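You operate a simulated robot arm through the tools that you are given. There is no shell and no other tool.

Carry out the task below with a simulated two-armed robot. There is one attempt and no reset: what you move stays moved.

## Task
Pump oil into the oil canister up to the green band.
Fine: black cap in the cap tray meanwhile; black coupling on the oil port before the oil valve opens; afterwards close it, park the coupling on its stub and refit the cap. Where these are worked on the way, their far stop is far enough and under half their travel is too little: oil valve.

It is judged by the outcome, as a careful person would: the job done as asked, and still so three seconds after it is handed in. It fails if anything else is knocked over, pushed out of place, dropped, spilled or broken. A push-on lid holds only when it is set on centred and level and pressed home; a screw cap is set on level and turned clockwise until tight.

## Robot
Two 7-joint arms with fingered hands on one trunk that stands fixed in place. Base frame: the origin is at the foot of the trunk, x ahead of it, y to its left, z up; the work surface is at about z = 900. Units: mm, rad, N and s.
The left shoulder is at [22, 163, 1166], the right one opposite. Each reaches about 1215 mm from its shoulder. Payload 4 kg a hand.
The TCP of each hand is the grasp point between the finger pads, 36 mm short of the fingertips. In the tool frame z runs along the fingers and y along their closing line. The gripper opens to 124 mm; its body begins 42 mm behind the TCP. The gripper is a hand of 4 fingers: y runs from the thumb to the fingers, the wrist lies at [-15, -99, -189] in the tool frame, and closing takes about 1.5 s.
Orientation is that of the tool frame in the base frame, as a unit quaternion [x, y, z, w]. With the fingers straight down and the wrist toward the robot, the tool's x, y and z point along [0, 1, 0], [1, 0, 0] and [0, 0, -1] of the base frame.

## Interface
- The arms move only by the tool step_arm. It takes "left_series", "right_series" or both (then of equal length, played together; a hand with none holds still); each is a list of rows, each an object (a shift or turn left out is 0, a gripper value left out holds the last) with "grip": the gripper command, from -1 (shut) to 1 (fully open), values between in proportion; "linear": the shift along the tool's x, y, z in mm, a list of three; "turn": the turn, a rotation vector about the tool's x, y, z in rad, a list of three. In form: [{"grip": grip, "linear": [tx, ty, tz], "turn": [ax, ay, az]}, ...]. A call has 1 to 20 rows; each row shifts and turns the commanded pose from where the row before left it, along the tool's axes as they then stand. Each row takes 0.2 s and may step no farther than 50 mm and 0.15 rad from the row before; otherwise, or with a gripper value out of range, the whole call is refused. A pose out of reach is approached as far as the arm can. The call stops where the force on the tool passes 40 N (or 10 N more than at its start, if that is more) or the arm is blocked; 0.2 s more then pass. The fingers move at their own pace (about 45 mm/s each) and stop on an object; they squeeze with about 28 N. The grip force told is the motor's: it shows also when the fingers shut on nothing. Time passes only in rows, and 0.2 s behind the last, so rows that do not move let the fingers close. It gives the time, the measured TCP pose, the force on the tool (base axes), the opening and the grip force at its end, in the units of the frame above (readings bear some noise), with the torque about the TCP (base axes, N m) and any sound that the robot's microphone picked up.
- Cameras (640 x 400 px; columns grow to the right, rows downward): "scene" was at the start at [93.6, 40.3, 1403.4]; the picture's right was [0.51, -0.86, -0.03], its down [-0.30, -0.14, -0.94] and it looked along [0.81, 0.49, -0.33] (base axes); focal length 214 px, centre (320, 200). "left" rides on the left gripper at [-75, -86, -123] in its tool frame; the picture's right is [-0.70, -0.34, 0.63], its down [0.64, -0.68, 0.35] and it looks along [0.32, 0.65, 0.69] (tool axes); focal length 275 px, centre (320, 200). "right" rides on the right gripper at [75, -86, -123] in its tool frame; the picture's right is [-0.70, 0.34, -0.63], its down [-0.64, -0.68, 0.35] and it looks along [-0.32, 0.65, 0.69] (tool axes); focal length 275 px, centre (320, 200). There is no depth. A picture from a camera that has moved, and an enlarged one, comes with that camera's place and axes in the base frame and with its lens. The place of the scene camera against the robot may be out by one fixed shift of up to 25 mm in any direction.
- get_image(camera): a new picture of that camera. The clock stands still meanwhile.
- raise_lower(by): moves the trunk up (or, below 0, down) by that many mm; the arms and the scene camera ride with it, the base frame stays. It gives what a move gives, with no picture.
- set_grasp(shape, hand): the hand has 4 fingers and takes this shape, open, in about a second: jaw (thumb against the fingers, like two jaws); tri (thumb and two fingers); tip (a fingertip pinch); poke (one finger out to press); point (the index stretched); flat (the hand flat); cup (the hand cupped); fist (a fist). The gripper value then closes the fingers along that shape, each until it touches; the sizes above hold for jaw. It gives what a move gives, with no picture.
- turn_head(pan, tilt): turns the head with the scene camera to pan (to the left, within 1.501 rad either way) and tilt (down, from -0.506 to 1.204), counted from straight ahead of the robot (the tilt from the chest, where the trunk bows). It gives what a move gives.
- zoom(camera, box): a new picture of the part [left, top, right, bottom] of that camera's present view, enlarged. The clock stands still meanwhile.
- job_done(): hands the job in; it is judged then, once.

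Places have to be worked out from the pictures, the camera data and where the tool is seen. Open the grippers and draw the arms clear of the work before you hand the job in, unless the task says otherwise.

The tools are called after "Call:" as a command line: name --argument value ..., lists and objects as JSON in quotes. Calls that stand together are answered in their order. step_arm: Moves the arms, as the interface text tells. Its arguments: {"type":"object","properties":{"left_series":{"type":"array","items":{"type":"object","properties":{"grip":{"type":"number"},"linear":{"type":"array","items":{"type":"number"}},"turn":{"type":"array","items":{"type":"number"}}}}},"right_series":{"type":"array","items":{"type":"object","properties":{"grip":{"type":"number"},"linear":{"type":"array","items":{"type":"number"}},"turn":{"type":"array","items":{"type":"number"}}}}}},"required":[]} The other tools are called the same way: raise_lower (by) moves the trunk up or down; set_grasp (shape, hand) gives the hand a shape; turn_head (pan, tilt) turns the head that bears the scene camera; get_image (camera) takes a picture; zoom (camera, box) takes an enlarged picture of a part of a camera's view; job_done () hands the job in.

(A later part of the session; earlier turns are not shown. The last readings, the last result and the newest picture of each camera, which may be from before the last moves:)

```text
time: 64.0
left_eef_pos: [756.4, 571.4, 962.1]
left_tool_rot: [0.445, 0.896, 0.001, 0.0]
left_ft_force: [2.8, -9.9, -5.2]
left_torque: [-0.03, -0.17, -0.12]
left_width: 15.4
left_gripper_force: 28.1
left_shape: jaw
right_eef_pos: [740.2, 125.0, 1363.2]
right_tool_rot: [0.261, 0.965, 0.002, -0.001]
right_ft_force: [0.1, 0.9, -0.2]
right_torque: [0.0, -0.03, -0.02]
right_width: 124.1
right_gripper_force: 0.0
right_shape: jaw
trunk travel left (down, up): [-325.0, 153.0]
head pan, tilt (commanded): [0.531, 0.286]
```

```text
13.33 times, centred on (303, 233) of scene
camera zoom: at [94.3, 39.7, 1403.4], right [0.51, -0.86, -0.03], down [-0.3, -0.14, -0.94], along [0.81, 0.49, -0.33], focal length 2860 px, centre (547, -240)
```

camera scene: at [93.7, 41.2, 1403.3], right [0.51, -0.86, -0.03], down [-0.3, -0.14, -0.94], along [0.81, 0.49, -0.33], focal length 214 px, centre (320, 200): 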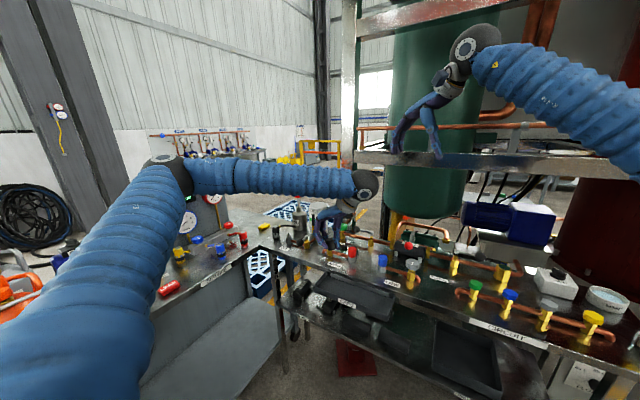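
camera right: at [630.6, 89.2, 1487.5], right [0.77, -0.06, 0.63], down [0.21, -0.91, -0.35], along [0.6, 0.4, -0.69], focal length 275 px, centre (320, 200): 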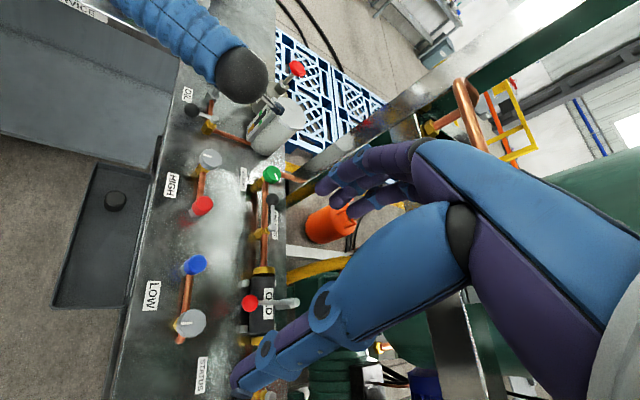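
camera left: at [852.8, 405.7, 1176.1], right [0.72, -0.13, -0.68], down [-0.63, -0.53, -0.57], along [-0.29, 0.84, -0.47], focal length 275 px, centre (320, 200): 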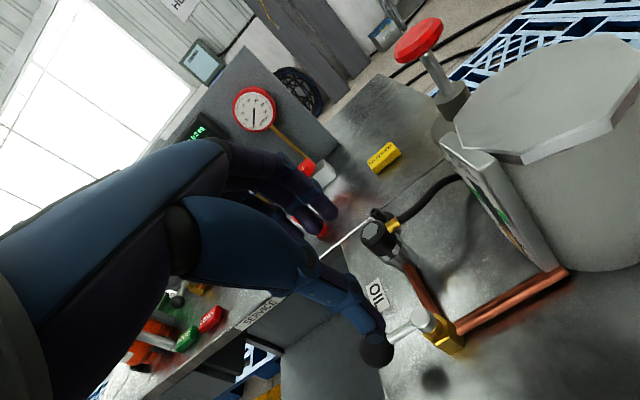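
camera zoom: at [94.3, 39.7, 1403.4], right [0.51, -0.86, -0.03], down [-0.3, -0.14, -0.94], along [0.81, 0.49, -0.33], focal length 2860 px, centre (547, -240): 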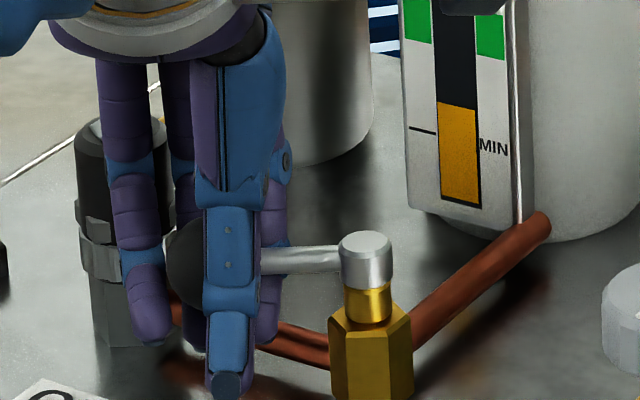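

The lever is at about 60° of what is probably 90°, but my outer finger would meet the coupling if I kept this grip. I release, lift clear, and will push the ball the rest of the way with the closed hand.

Call:
step_arm --left_series '[{"grip": -0.25, "turn": [0, 0, -0.08]}, {"grip": -0.2, "turn": [0, 0, -0.08]}, {"grip": -0.2}, {"grip": -0.2}, {"linear": [0, 0, -15]}, {"linear": [0, 0, -25]}, {"linear": [0, 0, -30]}, {"linear": [0, 0, 0]}]'

Call:
zoom --camera "scene" --box '[280, 210, 330, 250]'

Call:
zoom --camera "left" --box '[290, 180, 490, 330]'

```text
time: 65.8
left_eef_pos: [754.5, 573.4, 1032.1]
left_tool_rot: [0.372, 0.928, -0.001, 0.001]
left_ft_force: [0.4, -0.4, 0.3]
left_torque: [0.02, -0.04, 0.03]
left_width: 49.5
left_gripper_force: 0.1
left_shape: jaw
right_eef_pos: [738.9, 126.9, 1363.8]
right_tool_rot: [0.261, 0.965, 0.001, -0.001]
right_ft_force: [0.0, 1.2, 0.5]
right_torque: [-0.01, 0.02, -0.03]
right_width: 123.7
right_gripper_force: 0.1
right_shape: jaw
trunk travel left (down, up): [-325.0, 153.0]
head pan, tilt (commanded): [0.531, 0.286]
```

```text
10.00 times, centred on (305, 230) of scene
camera zoom: at [93.6, 40.8, 1403.3], right [0.51, -0.86, -0.03], down [-0.3, -0.14, -0.94], along [0.81, 0.49, -0.33], focal length 2145 px, centre (470, -100)
```

zoom: 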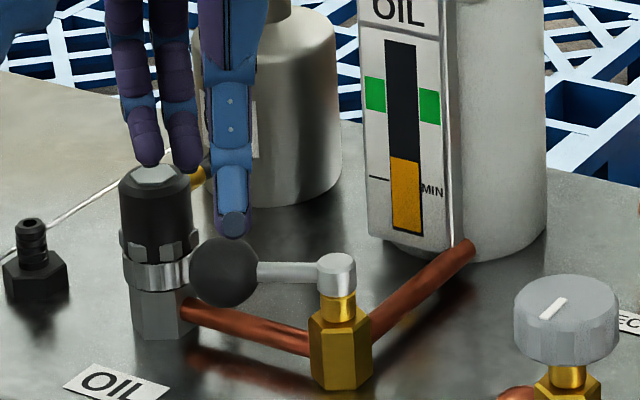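

```text
2.67 times, centred on (390, 255) of left
camera zoom: at [750.0, 458.3, 1154.3], right [0.27, -0.72, -0.63], down [-0.94, -0.05, -0.35], along [0.22, 0.69, -0.69], focal length 734 px, centre (133, 53)
```

zoom: 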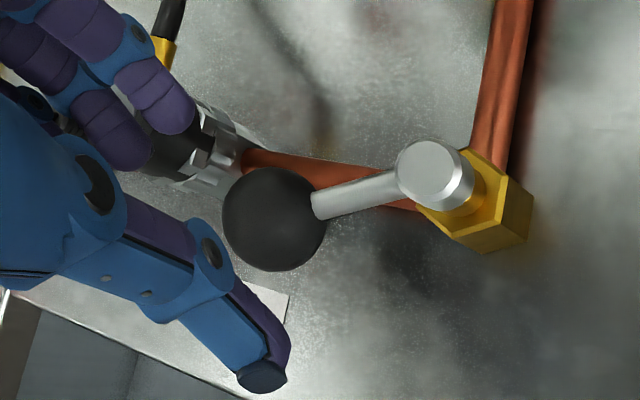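

The ball is now at (764, 580): lever turned ~66°. I close the hand, turn to yaw 0 and lower it on the −x side of the ball.

Call:
step_arm --left_series '[{"grip": -1, "linear": [18.5, -19.7, 0]}, {"linear": [18.5, -19.7, 0]}, {"turn": [0, 0, 0.135]}, {"turn": [0, 0, 0.135]}, {"turn": [0, 0, 0.135]}, {"turn": [0, 0, 0.135]}, {"turn": [0, 0, 0.135]}, {"turn": [0, 0, 0.133]}, {"linear": [0, 0, 20]}, {"linear": [0, 0, 20]}, {"linear": [0, 0, 18]}, {"linear": [0, 0, 0]}]'

Call:
zoom --camera "scene" --box '[270, 205, 340, 255]'

Call:
zoom --camera "left" --box '[250, 160, 450, 310]'

Call:
zoom --camera "right" --box '[170, 60, 250, 140]'

```text
time: 68.4
left_eef_pos: [701.1, 569.4, 973.1]
left_tool_rot: [0.707, 0.707, 0.001, 0.0]
left_ft_force: [-0.2, -0.5, 0.3]
left_torque: [0.0, 0.04, -0.06]
left_width: 0.0
left_gripper_force: 28.1
left_shape: jaw
right_eef_pos: [739.9, 125.9, 1363.2]
right_tool_rot: [0.26, 0.966, 0.001, -0.002]
right_ft_force: [0.8, -1.2, 0.5]
right_torque: [-0.02, -0.03, -0.02]
right_width: 123.7
right_gripper_force: 0.1
right_shape: jaw
trunk travel left (down, up): [-325.0, 153.0]
head pan, tilt (commanded): [0.531, 0.286]
```

```text
8.00 times, centred on (305, 230) of scene
camera zoom: at [93.7, 40.1, 1403.4], right [0.51, -0.86, -0.03], down [-0.3, -0.14, -0.94], along [0.81, 0.49, -0.33], focal length 1716 px, centre (440, -40)
```

zoom: 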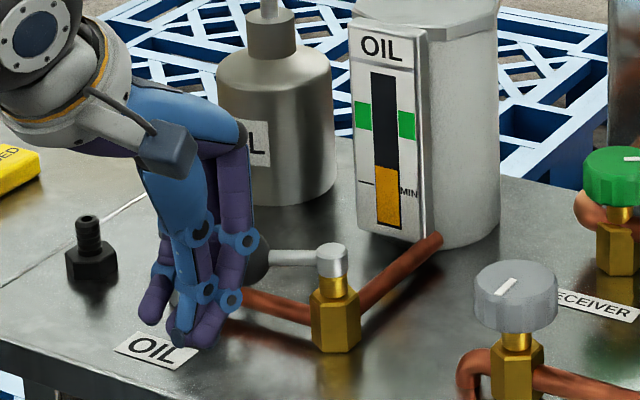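

```text
2.67 times, centred on (350, 235) of left
camera zoom: at [615.0, 493.5, 1095.8], right [-0.33, -0.7, -0.63], down [-0.68, 0.64, -0.35], along [0.65, 0.32, -0.69], focal length 734 px, centre (240, 107)
```

zoom: 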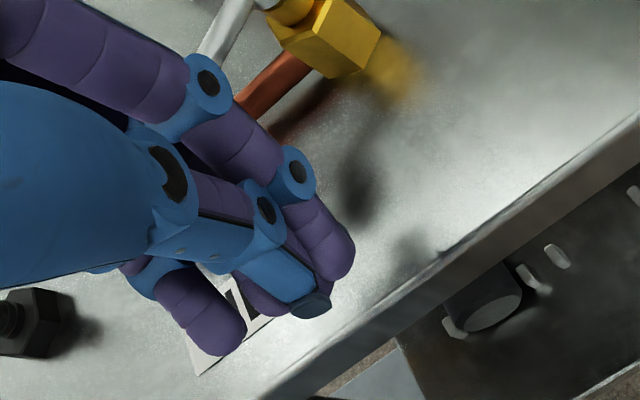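

```text
5.00 times, centred on (210, 100) of right
camera zoom: at [630.4, 88.8, 1487.7], right [0.77, -0.06, 0.63], down [0.21, -0.91, -0.35], along [0.6, 0.4, -0.69], focal length 1376 px, centre (870, 700)
```

zoom: 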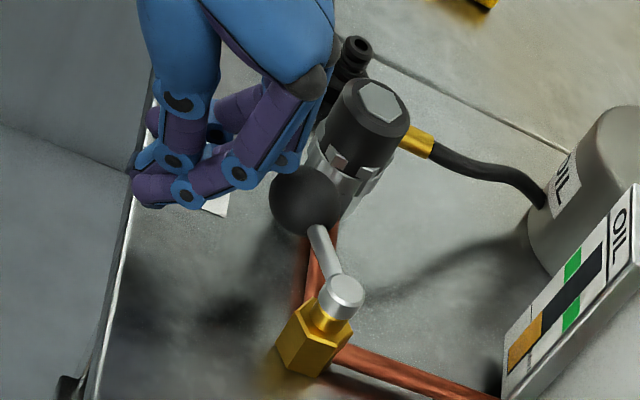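

The closed hand is beside the ball with clearance to the coupling. I push +x in small steps until the far stop is felt.

Call:
step_arm --left_series '[{"linear": [0, 6, 0]}, {"linear": [0, 6, 0]}, {"linear": [0, 6, 0]}, {"linear": [0, 5, 0]}, {"linear": [0, 4, 0]}, {"linear": [0, 4, 0]}, {"linear": [0, 0, 0]}]'

Call:
zoom --camera "right" --box '[170, 60, 250, 140]'

```text
time: 70.0
left_eef_pos: [733.6, 568.2, 974.8]
left_tool_rot: [0.707, 0.707, 0.002, 0.001]
left_ft_force: [0.1, -0.2, 0.5]
left_torque: [-0.03, -0.02, 0.0]
left_width: 0.0
left_gripper_force: 27.4
left_shape: jaw
right_eef_pos: [739.0, 125.0, 1363.9]
right_tool_rot: [0.261, 0.965, 0.001, -0.001]
right_ft_force: [0.8, -0.6, -0.8]
right_torque: [0.02, -0.01, 0.0]
right_width: 123.9
right_gripper_force: 0.1
right_shape: jaw
trunk travel left (down, up): [-325.0, 153.0]
head pan, tilt (commanded): [0.531, 0.286]
```

```text
5.00 times, centred on (210, 100) of right
camera zoom: at [630.3, 89.0, 1487.7], right [0.77, -0.06, 0.63], down [0.21, -0.91, -0.35], along [0.6, 0.4, -0.69], focal length 1376 px, centre (870, 700)
```

zoom: 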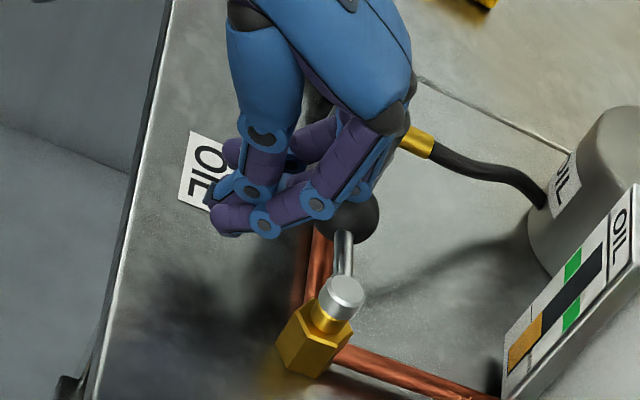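

The lever now points straight along the pipe (ball ≈(784, 586)). I push slightly further to feel whether this is the far stop.

Call:
step_arm --left_series '[{"linear": [0, 2, 0]}, {"linear": [0, 2, 0]}, {"linear": [0, 2, 0]}, {"linear": [0, 0, 0]}]'

Call:
zoom --camera "right" --box '[190, 70, 250, 130]'

Call:
zoom --camera "scene" --box '[270, 205, 340, 255]'

```text
time: 71.0
left_eef_pos: [737.1, 567.5, 974.6]
left_tool_rot: [0.706, 0.708, 0.001, 0.0]
left_ft_force: [-3.9, -3.0, 1.9]
left_torque: [-0.03, -0.06, -0.02]
left_width: 0.0
left_gripper_force: 28.0
left_shape: jaw
right_eef_pos: [738.5, 126.2, 1365.3]
right_tool_rot: [0.261, 0.965, 0.001, -0.001]
right_ft_force: [0.3, 0.0, -1.0]
right_torque: [0.01, 0.02, -0.01]
right_width: 123.9
right_gripper_force: 0.1
right_shape: jaw
trunk travel left (down, up): [-325.0, 153.0]
head pan, tilt (commanded): [0.531, 0.286]
```

```text
6.67 times, centred on (220, 100) of right
camera zoom: at [629.8, 88.7, 1488.0], right [0.77, -0.06, 0.63], down [0.21, -0.91, -0.35], along [0.6, 0.4, -0.69], focal length 1835 px, centre (987, 867)
```

zoom: 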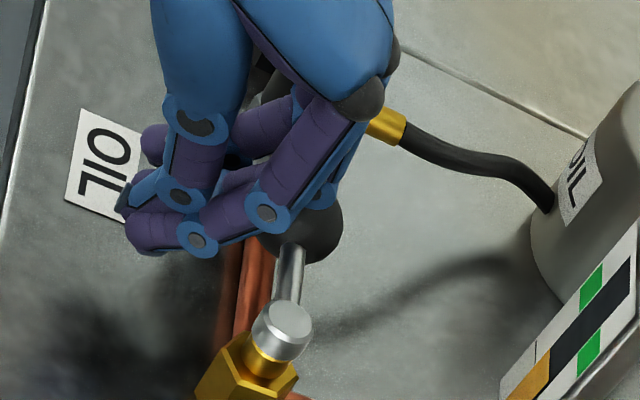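

```text
8.00 times, centred on (305, 230) of scene
camera zoom: at [93.1, 39.9, 1403.4], right [0.51, -0.86, -0.03], down [-0.3, -0.14, -0.94], along [0.81, 0.49, -0.33], focal length 1716 px, centre (440, -40)
```

zoom: 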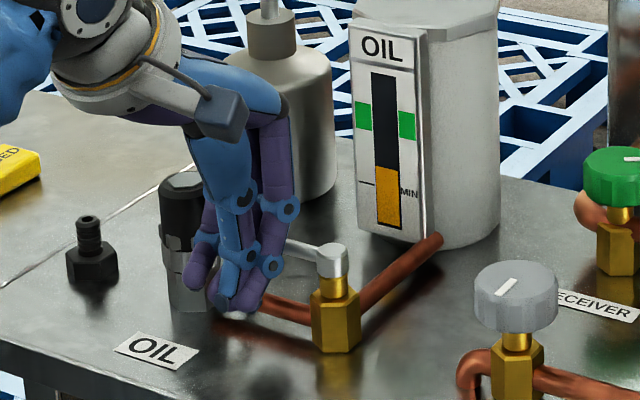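

Force is just starting to build. One more small push confirms whether it is at the stop.

Call:
step_arm --left_series '[{"linear": [0, 2, 0]}, {"linear": [0, 2, 0]}, {"linear": [0, 0, 0]}]'

```text
time: 71.8
left_eef_pos: [742.9, 567.8, 975.5]
left_tool_rot: [0.707, 0.708, 0.001, 0.001]
left_ft_force: [-12.2, -2.0, 3.1]
left_torque: [0.01, -0.03, 0.03]
left_width: 0.0
left_gripper_force: 28.1
left_shape: jaw
right_eef_pos: [737.8, 125.9, 1365.5]
right_tool_rot: [0.26, 0.966, 0.001, -0.001]
right_ft_force: [0.3, 1.2, -1.1]
right_torque: [-0.01, -0.03, 0.02]
right_width: 123.8
right_gripper_force: 0.1
right_shape: jaw
trunk travel left (down, up): [-325.0, 153.0]
head pan, tilt (commanded): [0.531, 0.286]
```

The resistance is rising (12 N). I check the lever's angle now.

Call:
zoom --camera "right" --box '[190, 70, 250, 130]'

Call:
zoom --camera "left" --box '[250, 120, 450, 270]'

```text
6.67 times, centred on (220, 100) of right
camera zoom: at [629.1, 88.7, 1488.3], right [0.77, -0.06, 0.63], down [0.21, -0.91, -0.35], along [0.6, 0.4, -0.69], focal length 1835 px, centre (987, 867)
```

zoom: 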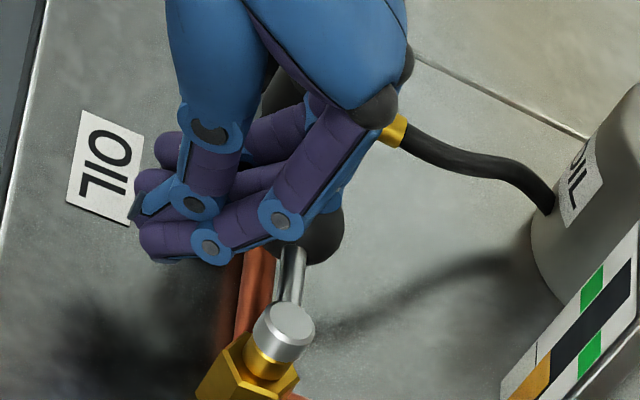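

```text
2.67 times, centred on (350, 195) of left
camera zoom: at [656.7, 493.7, 1097.1], right [-0.33, -0.7, -0.64], down [-0.68, 0.64, -0.35], along [0.65, 0.32, -0.69], focal length 734 px, centre (240, 213)
```

zoom: 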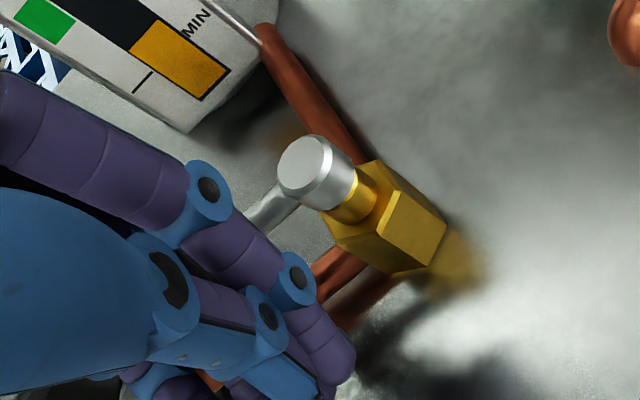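

The lever sits at the far stop, aligned with the pipe: the valve is open. I back off, lift high, and move the closed hand over the pump knob at about (934, 681).

Call:
step_arm --left_series '[{"linear": [0, -15, 0]}, {"linear": [0, -20, 0]}, {"linear": [0, 0, -40]}, {"linear": [0, 0, -45]}, {"linear": [0, 0, -45]}, {"linear": [0, 0, -45]}, {"linear": [0, 0, -35]}, {"linear": [20, 45, 0]}, {"linear": [20, 45, 0]}, {"linear": [20, 45, 0]}, {"linear": [20, 45, 0]}, {"linear": [20, 45, 0]}, {"linear": [13, 2, 0]}, {"linear": [0, 0, 0]}]'

Call:
get_image --camera "left"

Call:
get_image --camera "scene"

Call:
zoom --camera "right" --box '[190, 10, 350, 160]'

```text
time: 74.8
left_eef_pos: [937.5, 681.5, 1184.6]
left_tool_rot: [0.706, 0.708, 0.001, -0.001]
left_ft_force: [0.4, -0.3, 0.1]
left_torque: [0.0, 0.02, -0.02]
left_width: 0.2
left_gripper_force: 28.3
left_shape: jaw
right_eef_pos: [738.8, 125.2, 1364.3]
right_tool_rot: [0.261, 0.965, 0.0, -0.001]
right_ft_force: [0.5, -0.3, 0.2]
right_torque: [0.01, 0.03, -0.03]
right_width: 123.9
right_gripper_force: 0.1
right_shape: jaw
trunk travel left (down, up): [-325.0, 153.0]
head pan, tilt (commanded): [0.531, 0.286]
```

```text
taken
camera left: at [851.5, 606.9, 1307.8], right [-0.34, -0.7, -0.63], down [-0.68, 0.64, -0.35], along [0.65, 0.32, -0.69], focal length 275 px, centre (320, 200)
```

left: 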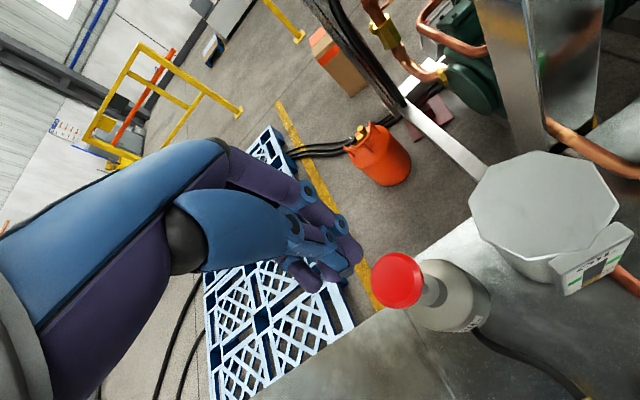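

```text
taken
camera scene: at [94.3, 39.6, 1403.3], right [0.5, -0.86, -0.03], down [-0.3, -0.14, -0.94], along [0.81, 0.49, -0.33], focal length 214 px, centre (320, 200)
```

scene: 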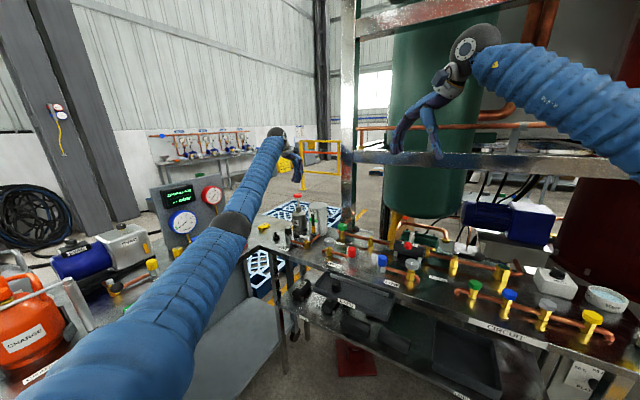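

```text
2.67 times, centred on (270, 85) of right
camera zoom: at [631.1, 88.0, 1487.4], right [0.77, -0.06, 0.63], down [0.21, -0.91, -0.35], along [0.6, 0.4, -0.69], focal length 734 px, centre (453, 507)
```

zoom: 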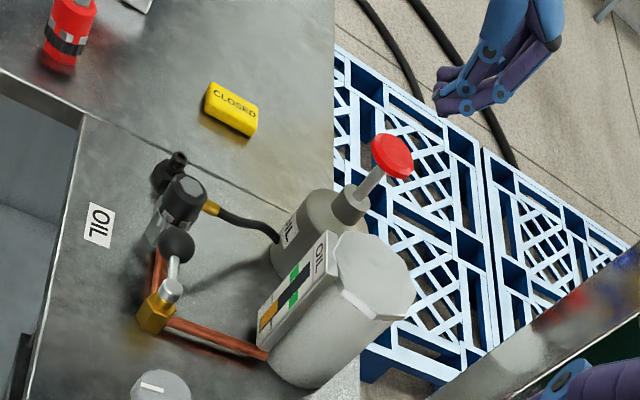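

The knob is at about (934, 679). I lower the closed fingertips to just above it and check the alignment.

Call:
step_arm --left_series '[{"linear": [-2, -3, 20]}, {"linear": [0, 0, 20]}, {"linear": [0, 0, 12]}, {"linear": [0, 0, 0]}]'

Call:
zoom --camera "left" --box '[260, 170, 440, 320]'

Call:
zoom --camera "right" --box '[250, 20, 330, 110]'

Call:
zoom --camera "scene" --box '[260, 150, 340, 250]'

```text
time: 75.8
left_eef_pos: [932.9, 681.0, 1132.8]
left_tool_rot: [0.706, 0.708, 0.001, 0.001]
left_ft_force: [0.2, 0.5, -0.6]
left_torque: [0.0, 0.04, 0.02]
left_width: 0.0
left_gripper_force: 28.1
left_shape: jaw
right_eef_pos: [738.1, 124.4, 1364.2]
right_tool_rot: [0.26, 0.966, 0.001, -0.001]
right_ft_force: [-0.4, -0.2, 0.4]
right_torque: [0.02, 0.0, 0.02]
right_width: 123.9
right_gripper_force: 0.0
right_shape: jaw
trunk travel left (down, up): [-325.0, 153.0]
head pan, tilt (commanded): [0.531, 0.286]
```

```text
2.67 times, centred on (350, 245) of left
camera zoom: at [846.4, 605.5, 1255.4], right [-0.33, -0.7, -0.63], down [-0.68, 0.64, -0.35], along [0.65, 0.32, -0.69], focal length 734 px, centre (240, 80)
```

zoom: 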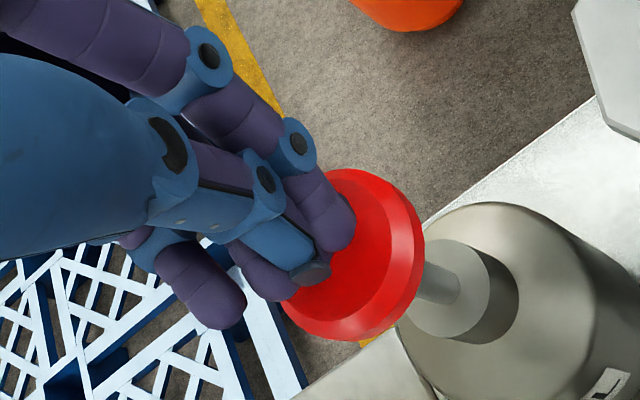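

```text
4.44 times, centred on (290, 65) of right
camera zoom: at [630.6, 88.8, 1487.7], right [0.77, -0.06, 0.63], down [0.21, -0.91, -0.35], along [0.6, 0.4, -0.69], focal length 1224 px, centre (453, 800)
```

zoom: 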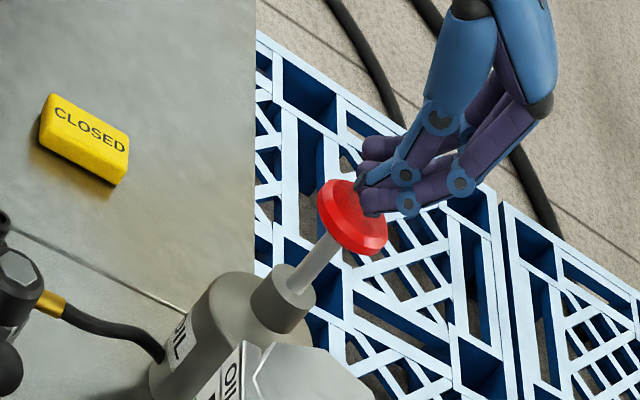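

```text
4.00 times, centred on (300, 200) of scene
camera zoom: at [93.8, 40.0, 1403.4], right [0.51, -0.86, -0.03], down [-0.3, -0.14, -0.94], along [0.81, 0.49, -0.33], focal length 858 px, centre (400, 200)
```

zoom: 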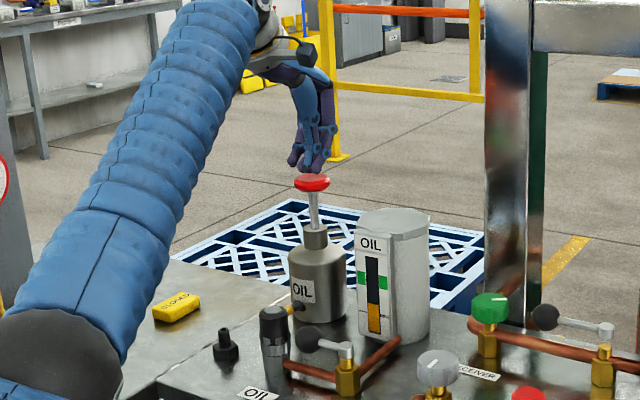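

Fingertips are about over the knob; I shift 3 mm in −y and lower in small steps to find contact and the spring force.

Call:
step_arm --left_series '[{"linear": [-3, 0, 4]}, {"linear": [0, 0, 4]}, {"linear": [0, 0, 4]}, {"linear": [0, 0, 4]}, {"linear": [0, 0, 4]}, {"linear": [0, 0, 0]}]'

Call:
zoom --camera "right" --box '[250, 20, 330, 110]'

```text
time: 77.2
left_eef_pos: [931.2, 676.5, 1112.4]
left_tool_rot: [0.706, 0.708, 0.001, 0.001]
left_ft_force: [0.2, -0.4, 1.1]
left_torque: [-0.02, 0.0, 0.02]
left_width: 0.0
left_gripper_force: 27.8
left_shape: jaw
right_eef_pos: [739.5, 125.7, 1364.1]
right_tool_rot: [0.261, 0.965, 0.001, 0.0]
right_ft_force: [-0.7, -0.5, 0.3]
right_torque: [0.0, -0.03, 0.0]
right_width: 123.8
right_gripper_force: 0.1
right_shape: jaw
trunk travel left (down, up): [-325.0, 153.0]
head pan, tilt (commanded): [0.531, 0.286]
```

```text
4.44 times, centred on (290, 65) of right
camera zoom: at [630.3, 88.9, 1487.7], right [0.77, -0.06, 0.63], down [0.21, -0.91, -0.35], along [0.6, 0.4, -0.69], focal length 1224 px, centre (453, 800)
```

zoom: 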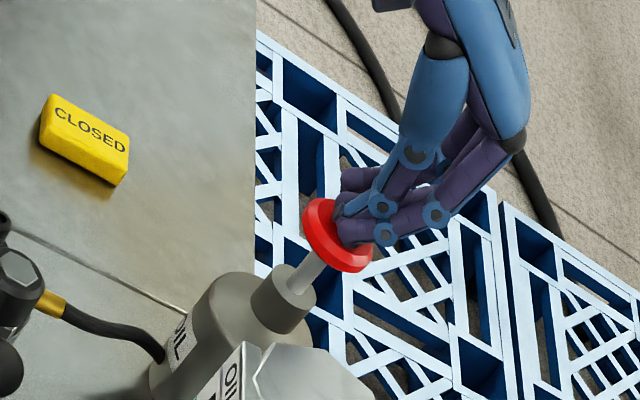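

The plunger is already moving with very little force (~1 N). I continue the stroke down.

Call:
step_arm --left_series '[{"linear": [0, 0, 5]}, {"linear": [0, 0, 5]}, {"linear": [0, 0, 5]}, {"linear": [0, 0, 5]}, {"linear": [0, 0, 0]}]'

Call:
zoom --camera "right" --box '[230, 20, 330, 150]'

Call:
zoom --camera "scene" --box '[280, 180, 340, 240]'

```text
time: 78.4
left_eef_pos: [932.7, 676.6, 1092.8]
left_tool_rot: [0.707, 0.708, 0.0, 0.0]
left_ft_force: [0.3, -0.3, 4.1]
left_torque: [-0.09, 0.03, 0.02]
left_width: 0.2
left_gripper_force: 27.9
left_shape: jaw
right_eef_pos: [738.1, 125.4, 1363.5]
right_tool_rot: [0.261, 0.965, 0.001, 0.0]
right_ft_force: [0.4, 0.3, -0.4]
right_torque: [-0.02, -0.02, 0.02]
right_width: 124.0
right_gripper_force: 0.0
right_shape: jaw
trunk travel left (down, up): [-325.0, 153.0]
head pan, tilt (commanded): [0.531, 0.286]
```

```text
3.08 times, centred on (280, 85) of right
camera zoom: at [630.1, 88.7, 1487.8], right [0.77, -0.06, 0.63], down [0.21, -0.91, -0.35], along [0.6, 0.4, -0.69], focal length 847 px, centre (443, 554)
```

zoom: 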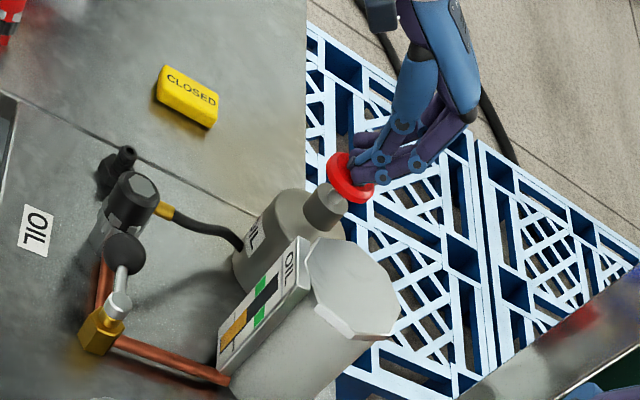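

```text
6.67 times, centred on (310, 210) of scene
camera zoom: at [93.4, 39.9, 1403.4], right [0.51, -0.86, -0.03], down [-0.3, -0.14, -0.94], along [0.81, 0.49, -0.33], focal length 1430 px, centre (387, 133)
```

zoom: 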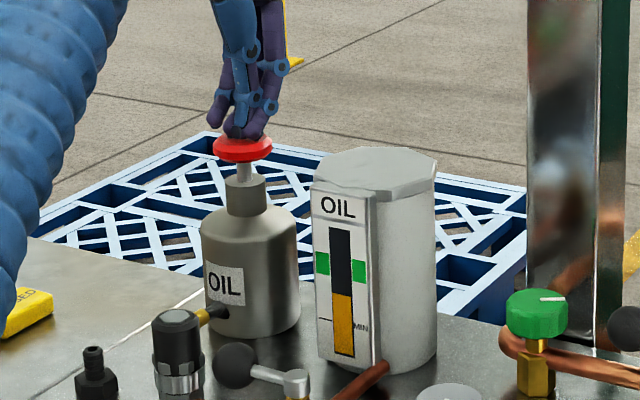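

The gauge is rising: the oil went from just above MIN toward the green band. I finish the down-stroke gently.

Call:
step_arm --left_series '[{"linear": [0, 0, 4]}, {"linear": [0, 0, 4]}, {"linear": [0, 0, 3]}, {"linear": [0, 0, 3]}, {"linear": [0, 0, 0]}]'

Call:
zoom --camera "scene" --box '[285, 190, 335, 240]'

```text
time: 79.8
left_eef_pos: [931.9, 676.4, 1084.7]
left_tool_rot: [0.706, 0.708, 0.005, 0.004]
left_ft_force: [-0.4, -4.7, 18.8]
left_torque: [-0.26, 0.03, -0.02]
left_width: 0.0
left_gripper_force: 27.6
left_shape: jaw
right_eef_pos: [737.4, 125.7, 1363.9]
right_tool_rot: [0.26, 0.966, 0.001, -0.001]
right_ft_force: [0.4, -0.8, -0.6]
right_torque: [-0.02, 0.0, -0.03]
right_width: 123.9
right_gripper_force: 0.1
right_shape: jaw
trunk travel left (down, up): [-325.0, 153.0]
head pan, tilt (commanded): [0.531, 0.286]
stopped in row 5 (left hand): the force on the tool passed its limit at 41 N (the readings are from after the stop); the commanded pose is now the measured one
```

```text
8.00 times, centred on (310, 215) of scene
camera zoom: at [92.6, 39.3, 1403.2], right [0.51, -0.86, -0.03], down [-0.3, -0.14, -0.94], along [0.81, 0.49, -0.33], focal length 1716 px, centre (400, 80)
```

zoom: 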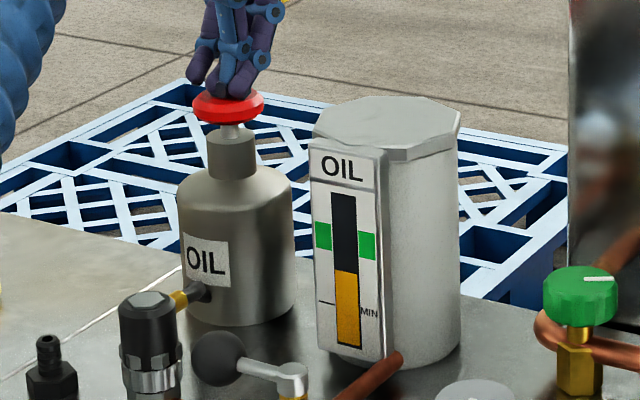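

That was the bottom stop; the level is at about 75% of the way to the band's lower edge. I raise the hand and see whether the plunger springs back.

Call:
step_arm --left_series '[{"linear": [0, 0, -8]}, {"linear": [0, 0, -10]}, {"linear": [0, 0, -10]}, {"linear": [0, 0, -10]}, {"linear": [0, 0, -10]}, {"linear": [0, 0, 0]}]'

Call:
zoom --camera "scene" --box '[280, 180, 340, 240]'

Call:
zoom --camera "right" --box '[230, 20, 330, 150]'

```text
time: 81.2
left_eef_pos: [931.2, 678.7, 1128.1]
left_tool_rot: [0.706, 0.708, 0.001, 0.001]
left_ft_force: [0.9, 0.4, -0.7]
left_torque: [0.01, -0.05, 0.0]
left_width: 0.1
left_gripper_force: 28.1
left_shape: jaw
right_eef_pos: [739.1, 126.4, 1363.4]
right_tool_rot: [0.261, 0.965, 0.0, 0.0]
right_ft_force: [-0.5, 0.2, -0.4]
right_torque: [-0.01, 0.02, -0.01]
right_width: 123.9
right_gripper_force: 0.1
right_shape: jaw
trunk travel left (down, up): [-325.0, 153.0]
head pan, tilt (commanded): [0.531, 0.286]
```

```text
6.67 times, centred on (310, 210) of scene
camera zoom: at [94.0, 40.5, 1403.3], right [0.51, -0.86, -0.03], down [-0.3, -0.14, -0.94], along [0.81, 0.49, -0.33], focal length 1430 px, centre (387, 133)
```

zoom: 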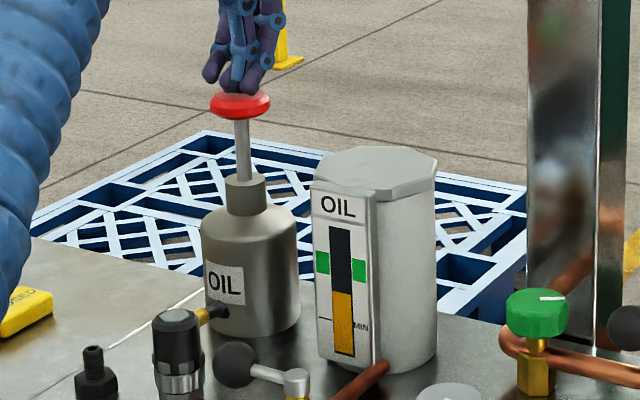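

```text
3.08 times, centred on (280, 85) of right
camera zoom: at [630.9, 89.2, 1487.4], right [0.77, -0.06, 0.63], down [0.21, -0.91, -0.35], along [0.6, 0.4, -0.69], focal length 847 px, centre (443, 554)
```

zoom: 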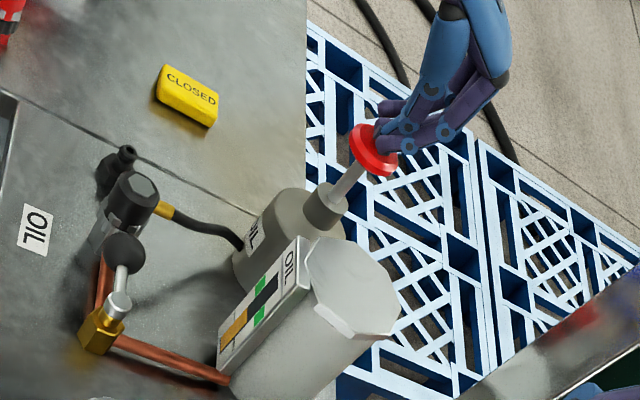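

The plunger springs back and the level holds. I do a second stroke.

Call:
step_arm --left_series '[{"linear": [0, 0, 7]}, {"linear": [0, 0, 7]}, {"linear": [0, 0, 7]}, {"linear": [0, 0, 7]}, {"linear": [0, 0, 6]}, {"linear": [0, 0, 4]}, {"linear": [0, 0, 2]}, {"linear": [0, 0, 0]}]'

Call:
zoom --camera "scene" --box '[280, 180, 340, 240]'

```text
time: 83.0
left_eef_pos: [931.7, 678.2, 1088.7]
left_tool_rot: [0.707, 0.707, 0.003, 0.004]
left_ft_force: [0.2, -0.5, 4.4]
left_torque: [-0.06, -0.03, 0.0]
left_width: 0.1
left_gripper_force: 27.7
left_shape: jaw
right_eef_pos: [739.4, 126.0, 1365.2]
right_tool_rot: [0.26, 0.966, 0.001, -0.001]
right_ft_force: [0.0, 0.0, -0.6]
right_torque: [-0.03, -0.02, 0.0]
right_width: 124.0
right_gripper_force: 0.1
right_shape: jaw
trunk travel left (down, up): [-325.0, 153.0]
head pan, tilt (commanded): [0.531, 0.286]
```

```text
6.67 times, centred on (310, 210) of scene
camera zoom: at [93.5, 39.9, 1403.4], right [0.51, -0.86, -0.03], down [-0.3, -0.14, -0.94], along [0.81, 0.49, -0.33], focal length 1430 px, centre (387, 133)
```

zoom: 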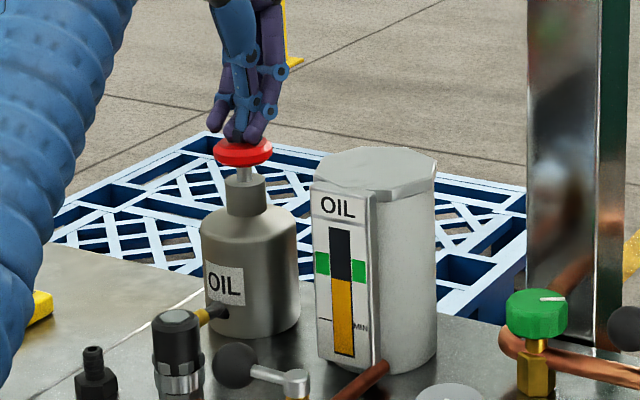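

The oil has just entered the green band's lower edge. One more stroke should bring it to mid-band; I raise, let the plunger return, and press again.

Call:
step_arm --left_series '[{"linear": [0, 0, -8]}, {"linear": [0, 0, -10]}, {"linear": [0, 0, -10]}, {"linear": [0, 0, -12]}, {"linear": [0, 0, 0]}, {"linear": [0, 0, 7]}, {"linear": [0, 0, 7]}, {"linear": [0, 0, 7]}, {"linear": [0, 0, 7]}, {"linear": [0, 0, 6]}, {"linear": [0, 0, 4]}, {"linear": [0, 0, 0]}]'

Call:
zoom --camera "scene" --box '[280, 180, 340, 240]'

Call:
zoom --camera "scene" --box '[304, 204, 320, 238]'

```text
time: 85.5
left_eef_pos: [931.4, 678.3, 1091.8]
left_tool_rot: [0.706, 0.708, 0.003, 0.002]
left_ft_force: [1.2, 0.3, 3.2]
left_torque: [-0.04, -0.03, 0.01]
left_width: 0.0
left_gripper_force: 28.0
left_shape: jaw
right_eef_pos: [738.5, 125.6, 1365.2]
right_tool_rot: [0.261, 0.965, 0.001, 0.0]
right_ft_force: [-0.1, -0.3, -0.1]
right_torque: [0.03, 0.01, -0.01]
right_width: 123.6
right_gripper_force: 0.1
right_shape: jaw
trunk travel left (down, up): [-325.0, 153.0]
head pan, tilt (commanded): [0.531, 0.286]
```

```text
6.67 times, centred on (310, 210) of scene
camera zoom: at [93.5, 40.0, 1403.4], right [0.51, -0.86, -0.03], down [-0.3, -0.14, -0.94], along [0.81, 0.49, -0.33], focal length 1430 px, centre (387, 133)
```

zoom: 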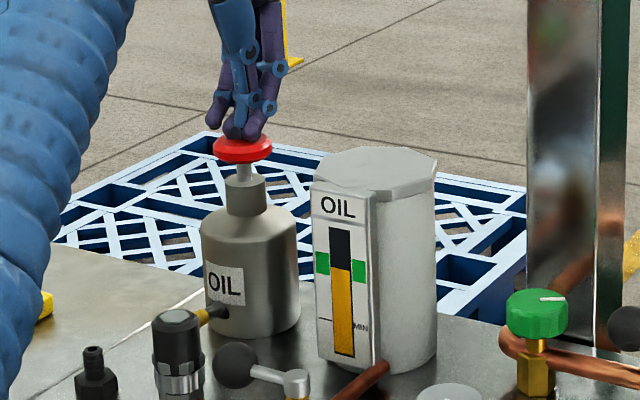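

```text
11.76 times, centred on (312, 221) of scene
camera zoom: at [93.5, 40.0, 1403.4], right [0.51, -0.86, -0.03], down [-0.3, -0.14, -0.94], along [0.81, 0.49, -0.33], focal length 2523 px, centre (414, -47)
```

zoom: 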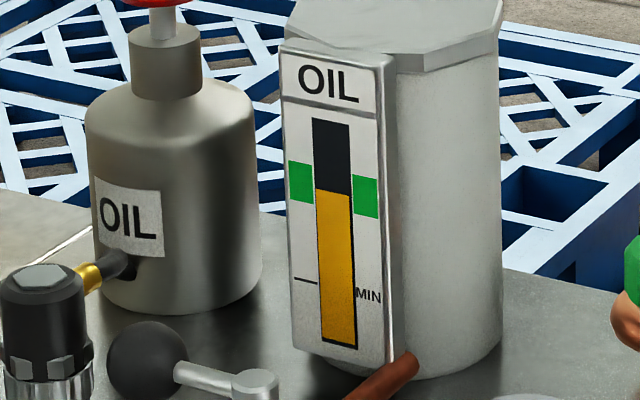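

The oil is at mid green band (three strokes). Now I close the valve: I lift off the pump, open the hand to ~62 mm at yaw 0, and move above the lever ball's position, offset toward −y so the fingers clear the coupling.

Call:
step_arm --left_series '[{"linear": [0, 0, -10]}, {"linear": [0, 0, -20]}, {"linear": [0, 0, -30]}, {"linear": [0, 0, -35]}, {"linear": [-20, -30, 0], "grip": 0.0}, {"linear": [-22, -30, 0]}, {"linear": [-22, -30, 0]}, {"linear": [-22, -30, 0]}, {"linear": [-20, -26, 0]}, {"linear": [0, 0, 35]}, {"linear": [0, 0, 35]}, {"linear": [0, 0, 30]}, {"linear": [0, 0, 0]}]'

Call:
zoom --camera "left" --box '[290, 160, 490, 310]'

Call:
zoom --camera "scene" --box '[270, 190, 340, 250]'

Call:
zoom --camera "right" --box '[180, 50, 260, 130]'

```text
time: 88.3
left_eef_pos: [787.0, 570.9, 1082.6]
left_tool_rot: [0.707, 0.708, 0.004, 0.001]
left_ft_force: [-0.2, 0.9, 0.6]
left_torque: [-0.04, -0.02, 0.01]
left_width: 62.1
left_gripper_force: 0.1
left_shape: jaw
right_eef_pos: [739.0, 125.1, 1363.4]
right_tool_rot: [0.261, 0.965, 0.002, 0.0]
right_ft_force: [0.8, -0.1, 0.1]
right_torque: [0.04, -0.03, -0.01]
right_width: 123.7
right_gripper_force: 0.1
right_shape: jaw
trunk travel left (down, up): [-325.0, 153.0]
head pan, tilt (commanded): [0.531, 0.286]
```

```text
2.67 times, centred on (390, 235) of left
camera zoom: at [700.2, 495.9, 1204.4], right [-0.33, -0.7, -0.64], down [-0.68, 0.64, -0.35], along [0.65, 0.32, -0.69], focal length 734 px, centre (133, 107)
```

zoom: 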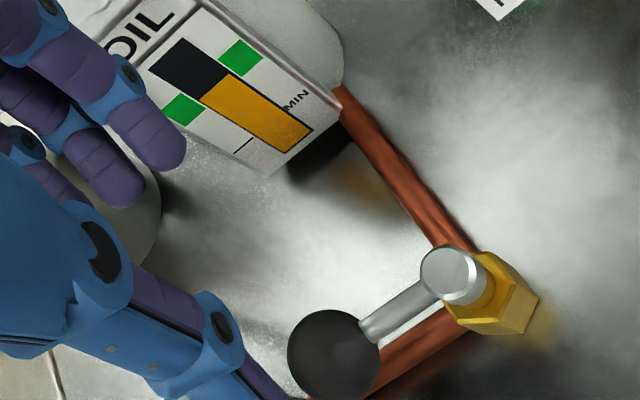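

```text
6.67 times, centred on (305, 220) of scene
camera zoom: at [93.6, 39.9, 1403.4], right [0.51, -0.86, -0.03], down [-0.3, -0.14, -0.94], along [0.81, 0.49, -0.33], focal length 1430 px, centre (420, 67)
```

zoom: 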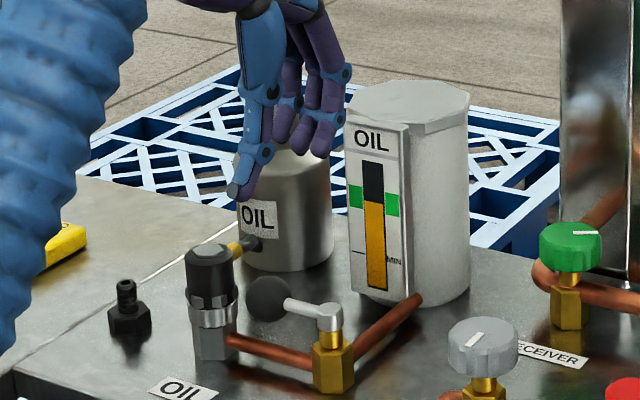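

```text
5.00 times, centred on (220, 90) of right
camera zoom: at [630.4, 88.6, 1487.8], right [0.77, -0.06, 0.63], down [0.21, -0.91, -0.35], along [0.6, 0.4, -0.69], focal length 1376 px, centre (820, 750)
```

zoom: 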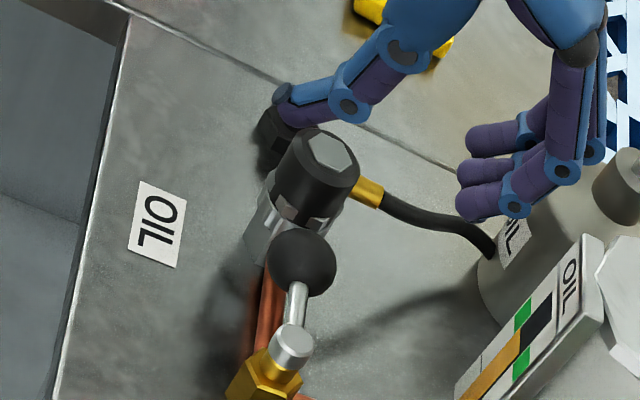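

The hand is above the ball at (784, 583) with the canister front at x≈885. I descend around the ball with thumb on the −x side and fingers on the +x side.

Call:
step_arm --left_series '[{"linear": [-1, -2, 30]}, {"linear": [0, 0, 30]}, {"linear": [0, 0, 25]}, {"linear": [0, 0, 20]}, {"linear": [0, 0, 11]}, {"linear": [0, 0, 0]}]'

Call:
zoom --camera "right" --box '[180, 50, 260, 130]'

Call:
zoom --camera "scene" --box '[280, 205, 340, 250]'

Call:
zoom --camera "left" --box '[250, 150, 450, 300]'

```text
time: 89.8
left_eef_pos: [784.2, 570.8, 968.8]
left_tool_rot: [0.706, 0.708, 0.003, 0.002]
left_ft_force: [0.2, -0.3, 1.0]
left_torque: [0.0, -0.01, 0.03]
left_width: 62.0
left_gripper_force: 0.0
left_shape: jaw
right_eef_pos: [738.2, 126.7, 1364.8]
right_tool_rot: [0.26, 0.966, 0.002, 0.0]
right_ft_force: [0.0, 0.2, -0.4]
right_torque: [0.01, 0.02, 0.0]
right_width: 123.9
right_gripper_force: 0.1
right_shape: jaw
trunk travel left (down, up): [-325.0, 153.0]
head pan, tilt (commanded): [0.531, 0.286]
```

```text
5.00 times, centred on (220, 90) of right
camera zoom: at [630.5, 89.0, 1487.7], right [0.77, -0.06, 0.63], down [0.21, -0.91, -0.35], along [0.6, 0.4, -0.69], focal length 1376 px, centre (820, 750)
```

zoom: 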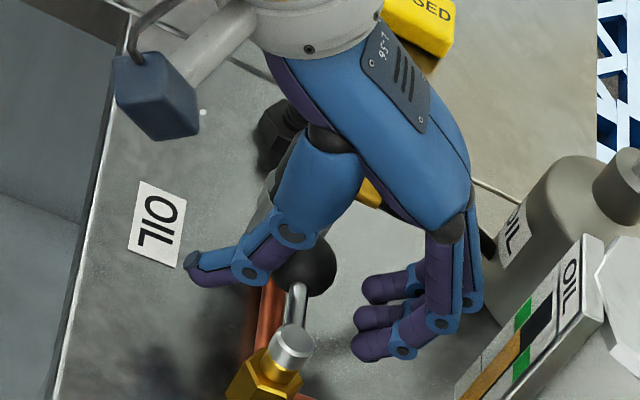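

```text
8.89 times, centred on (310, 228) of scene
camera zoom: at [93.7, 40.2, 1403.4], right [0.51, -0.86, -0.03], down [-0.3, -0.14, -0.94], along [0.81, 0.49, -0.33], focal length 1906 px, centre (409, -44)
```

zoom: 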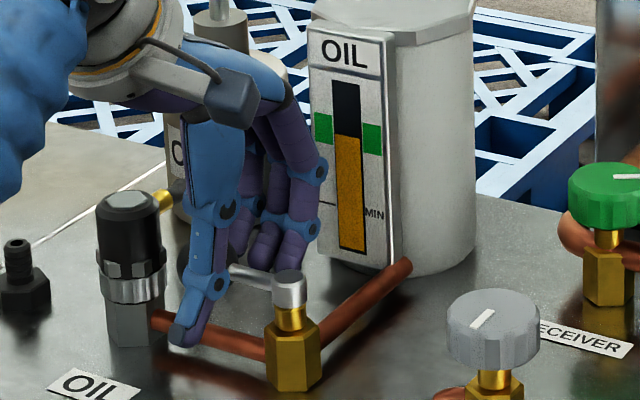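

```text
2.67 times, centred on (350, 225) of left
camera zoom: at [699.8, 495.8, 1090.3], right [-0.33, -0.7, -0.64], down [-0.68, 0.64, -0.35], along [0.65, 0.32, -0.69], focal length 734 px, centre (240, 133)
```

zoom: 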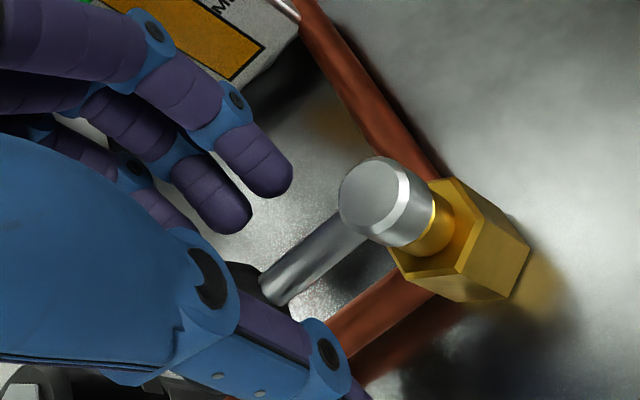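

Fingers are on the +x side of the ball, clear of canister, coupling and hose. I draw the hand −x to swing the lever back.

Call:
step_arm --left_series '[{"linear": [0, -7, 0]}, {"linear": [0, -7, 0]}, {"linear": [0, -6, 0]}, {"linear": [0, -6, 0]}, {"linear": [0, -6, 0]}, {"linear": [-1, -6, 0]}, {"linear": [0, 0, 0]}]'

Call:
zoom --camera "right" --box '[180, 50, 260, 130]'

Call:
zoom --camera "left" --box '[250, 150, 450, 300]'

```text
time: 91.3
left_eef_pos: [747.4, 568.8, 968.1]
left_tool_rot: [0.706, 0.708, 0.003, 0.002]
left_ft_force: [1.2, 0.4, -0.5]
left_torque: [-0.01, 0.03, 0.04]
left_width: 62.4
left_gripper_force: 0.0
left_shape: jaw
right_eef_pos: [739.4, 126.4, 1364.4]
right_tool_rot: [0.261, 0.965, 0.002, 0.001]
right_ft_force: [-0.7, -0.2, 0.4]
right_torque: [-0.01, -0.01, 0.01]
right_width: 124.0
right_gripper_force: 0.0
right_shape: jaw
trunk travel left (down, up): [-325.0, 153.0]
head pan, tilt (commanded): [0.531, 0.286]
```

```text
5.00 times, centred on (220, 90) of right
camera zoom: at [630.7, 89.0, 1487.5], right [0.77, -0.06, 0.63], down [0.21, -0.91, -0.35], along [0.6, 0.4, -0.69], focal length 1376 px, centre (820, 750)
```

zoom: 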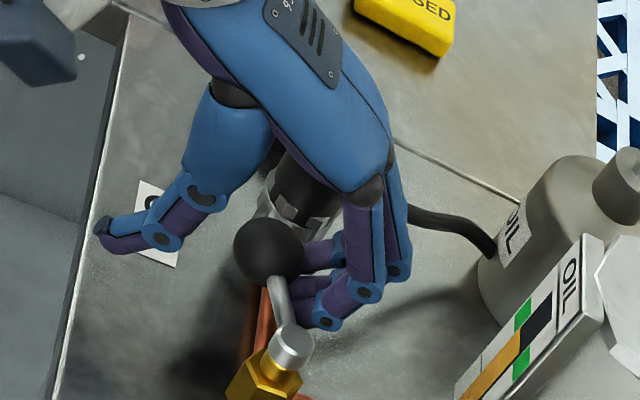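

```text
2.67 times, centred on (350, 225) of left
camera zoom: at [661.7, 494.1, 1091.0], right [-0.33, -0.7, -0.64], down [-0.68, 0.64, -0.35], along [0.65, 0.32, -0.69], focal length 734 px, centre (240, 133)
```

zoom: 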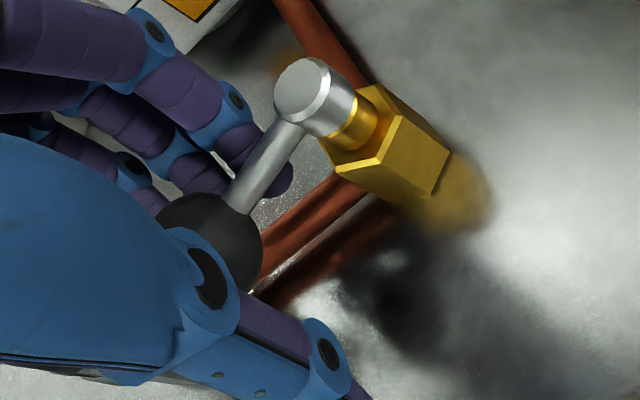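

The lever is swinging back (about 20° so far). Now I rotate the hand rigidly about the spindle, counter-clockwise, to carry the lever on toward closed.

Call:
step_arm --left_series '[{"linear": [-5.16, -4.13, 0], "turn": [0, 0, -0.13]}, {"linear": [-5.16, -4.13, 0], "turn": [0, 0, -0.13]}, {"linear": [-5.16, -4.13, 0], "turn": [0, 0, -0.13]}, {"linear": [-5.16, -4.13, 0], "turn": [0, 0, -0.13]}, {"linear": [0, 0, 0]}]'

Call:
zoom --camera "right" --box '[170, 50, 250, 130]'

Call:
zoom --camera "left" --box '[250, 150, 450, 300]'

```text
time: 92.5
left_eef_pos: [735.8, 545.9, 967.3]
left_tool_rot: [0.501, 0.865, 0.001, 0.003]
left_ft_force: [1.3, 0.6, -0.7]
left_torque: [-0.03, -0.04, -0.03]
left_width: 62.4
left_gripper_force: 0.0
left_shape: jaw
right_eef_pos: [739.0, 125.8, 1364.5]
right_tool_rot: [0.26, 0.966, 0.001, -0.001]
right_ft_force: [0.1, 0.1, 0.2]
right_torque: [-0.01, -0.01, 0.0]
right_width: 124.1
right_gripper_force: 0.1
right_shape: jaw
trunk travel left (down, up): [-325.0, 153.0]
head pan, tilt (commanded): [0.531, 0.286]
```

```text
5.00 times, centred on (210, 90) of right
camera zoom: at [630.4, 89.3, 1487.7], right [0.77, -0.06, 0.63], down [0.21, -0.91, -0.35], along [0.6, 0.4, -0.69], focal length 1376 px, centre (870, 750)
```

zoom: 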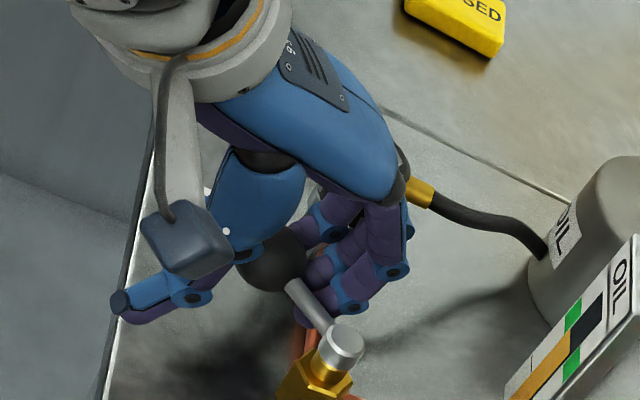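

```text
2.67 times, centred on (350, 225) of left
camera zoom: at [698.3, 438.4, 1090.1], right [0.06, -0.77, -0.63], down [-0.91, 0.22, -0.35], along [0.41, 0.6, -0.69], focal length 734 px, centre (240, 133)
```

zoom: 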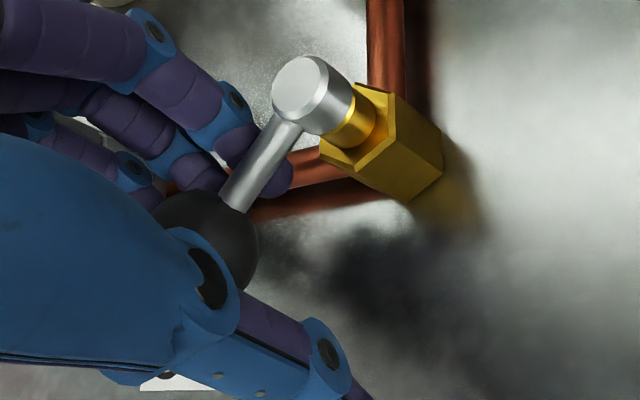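

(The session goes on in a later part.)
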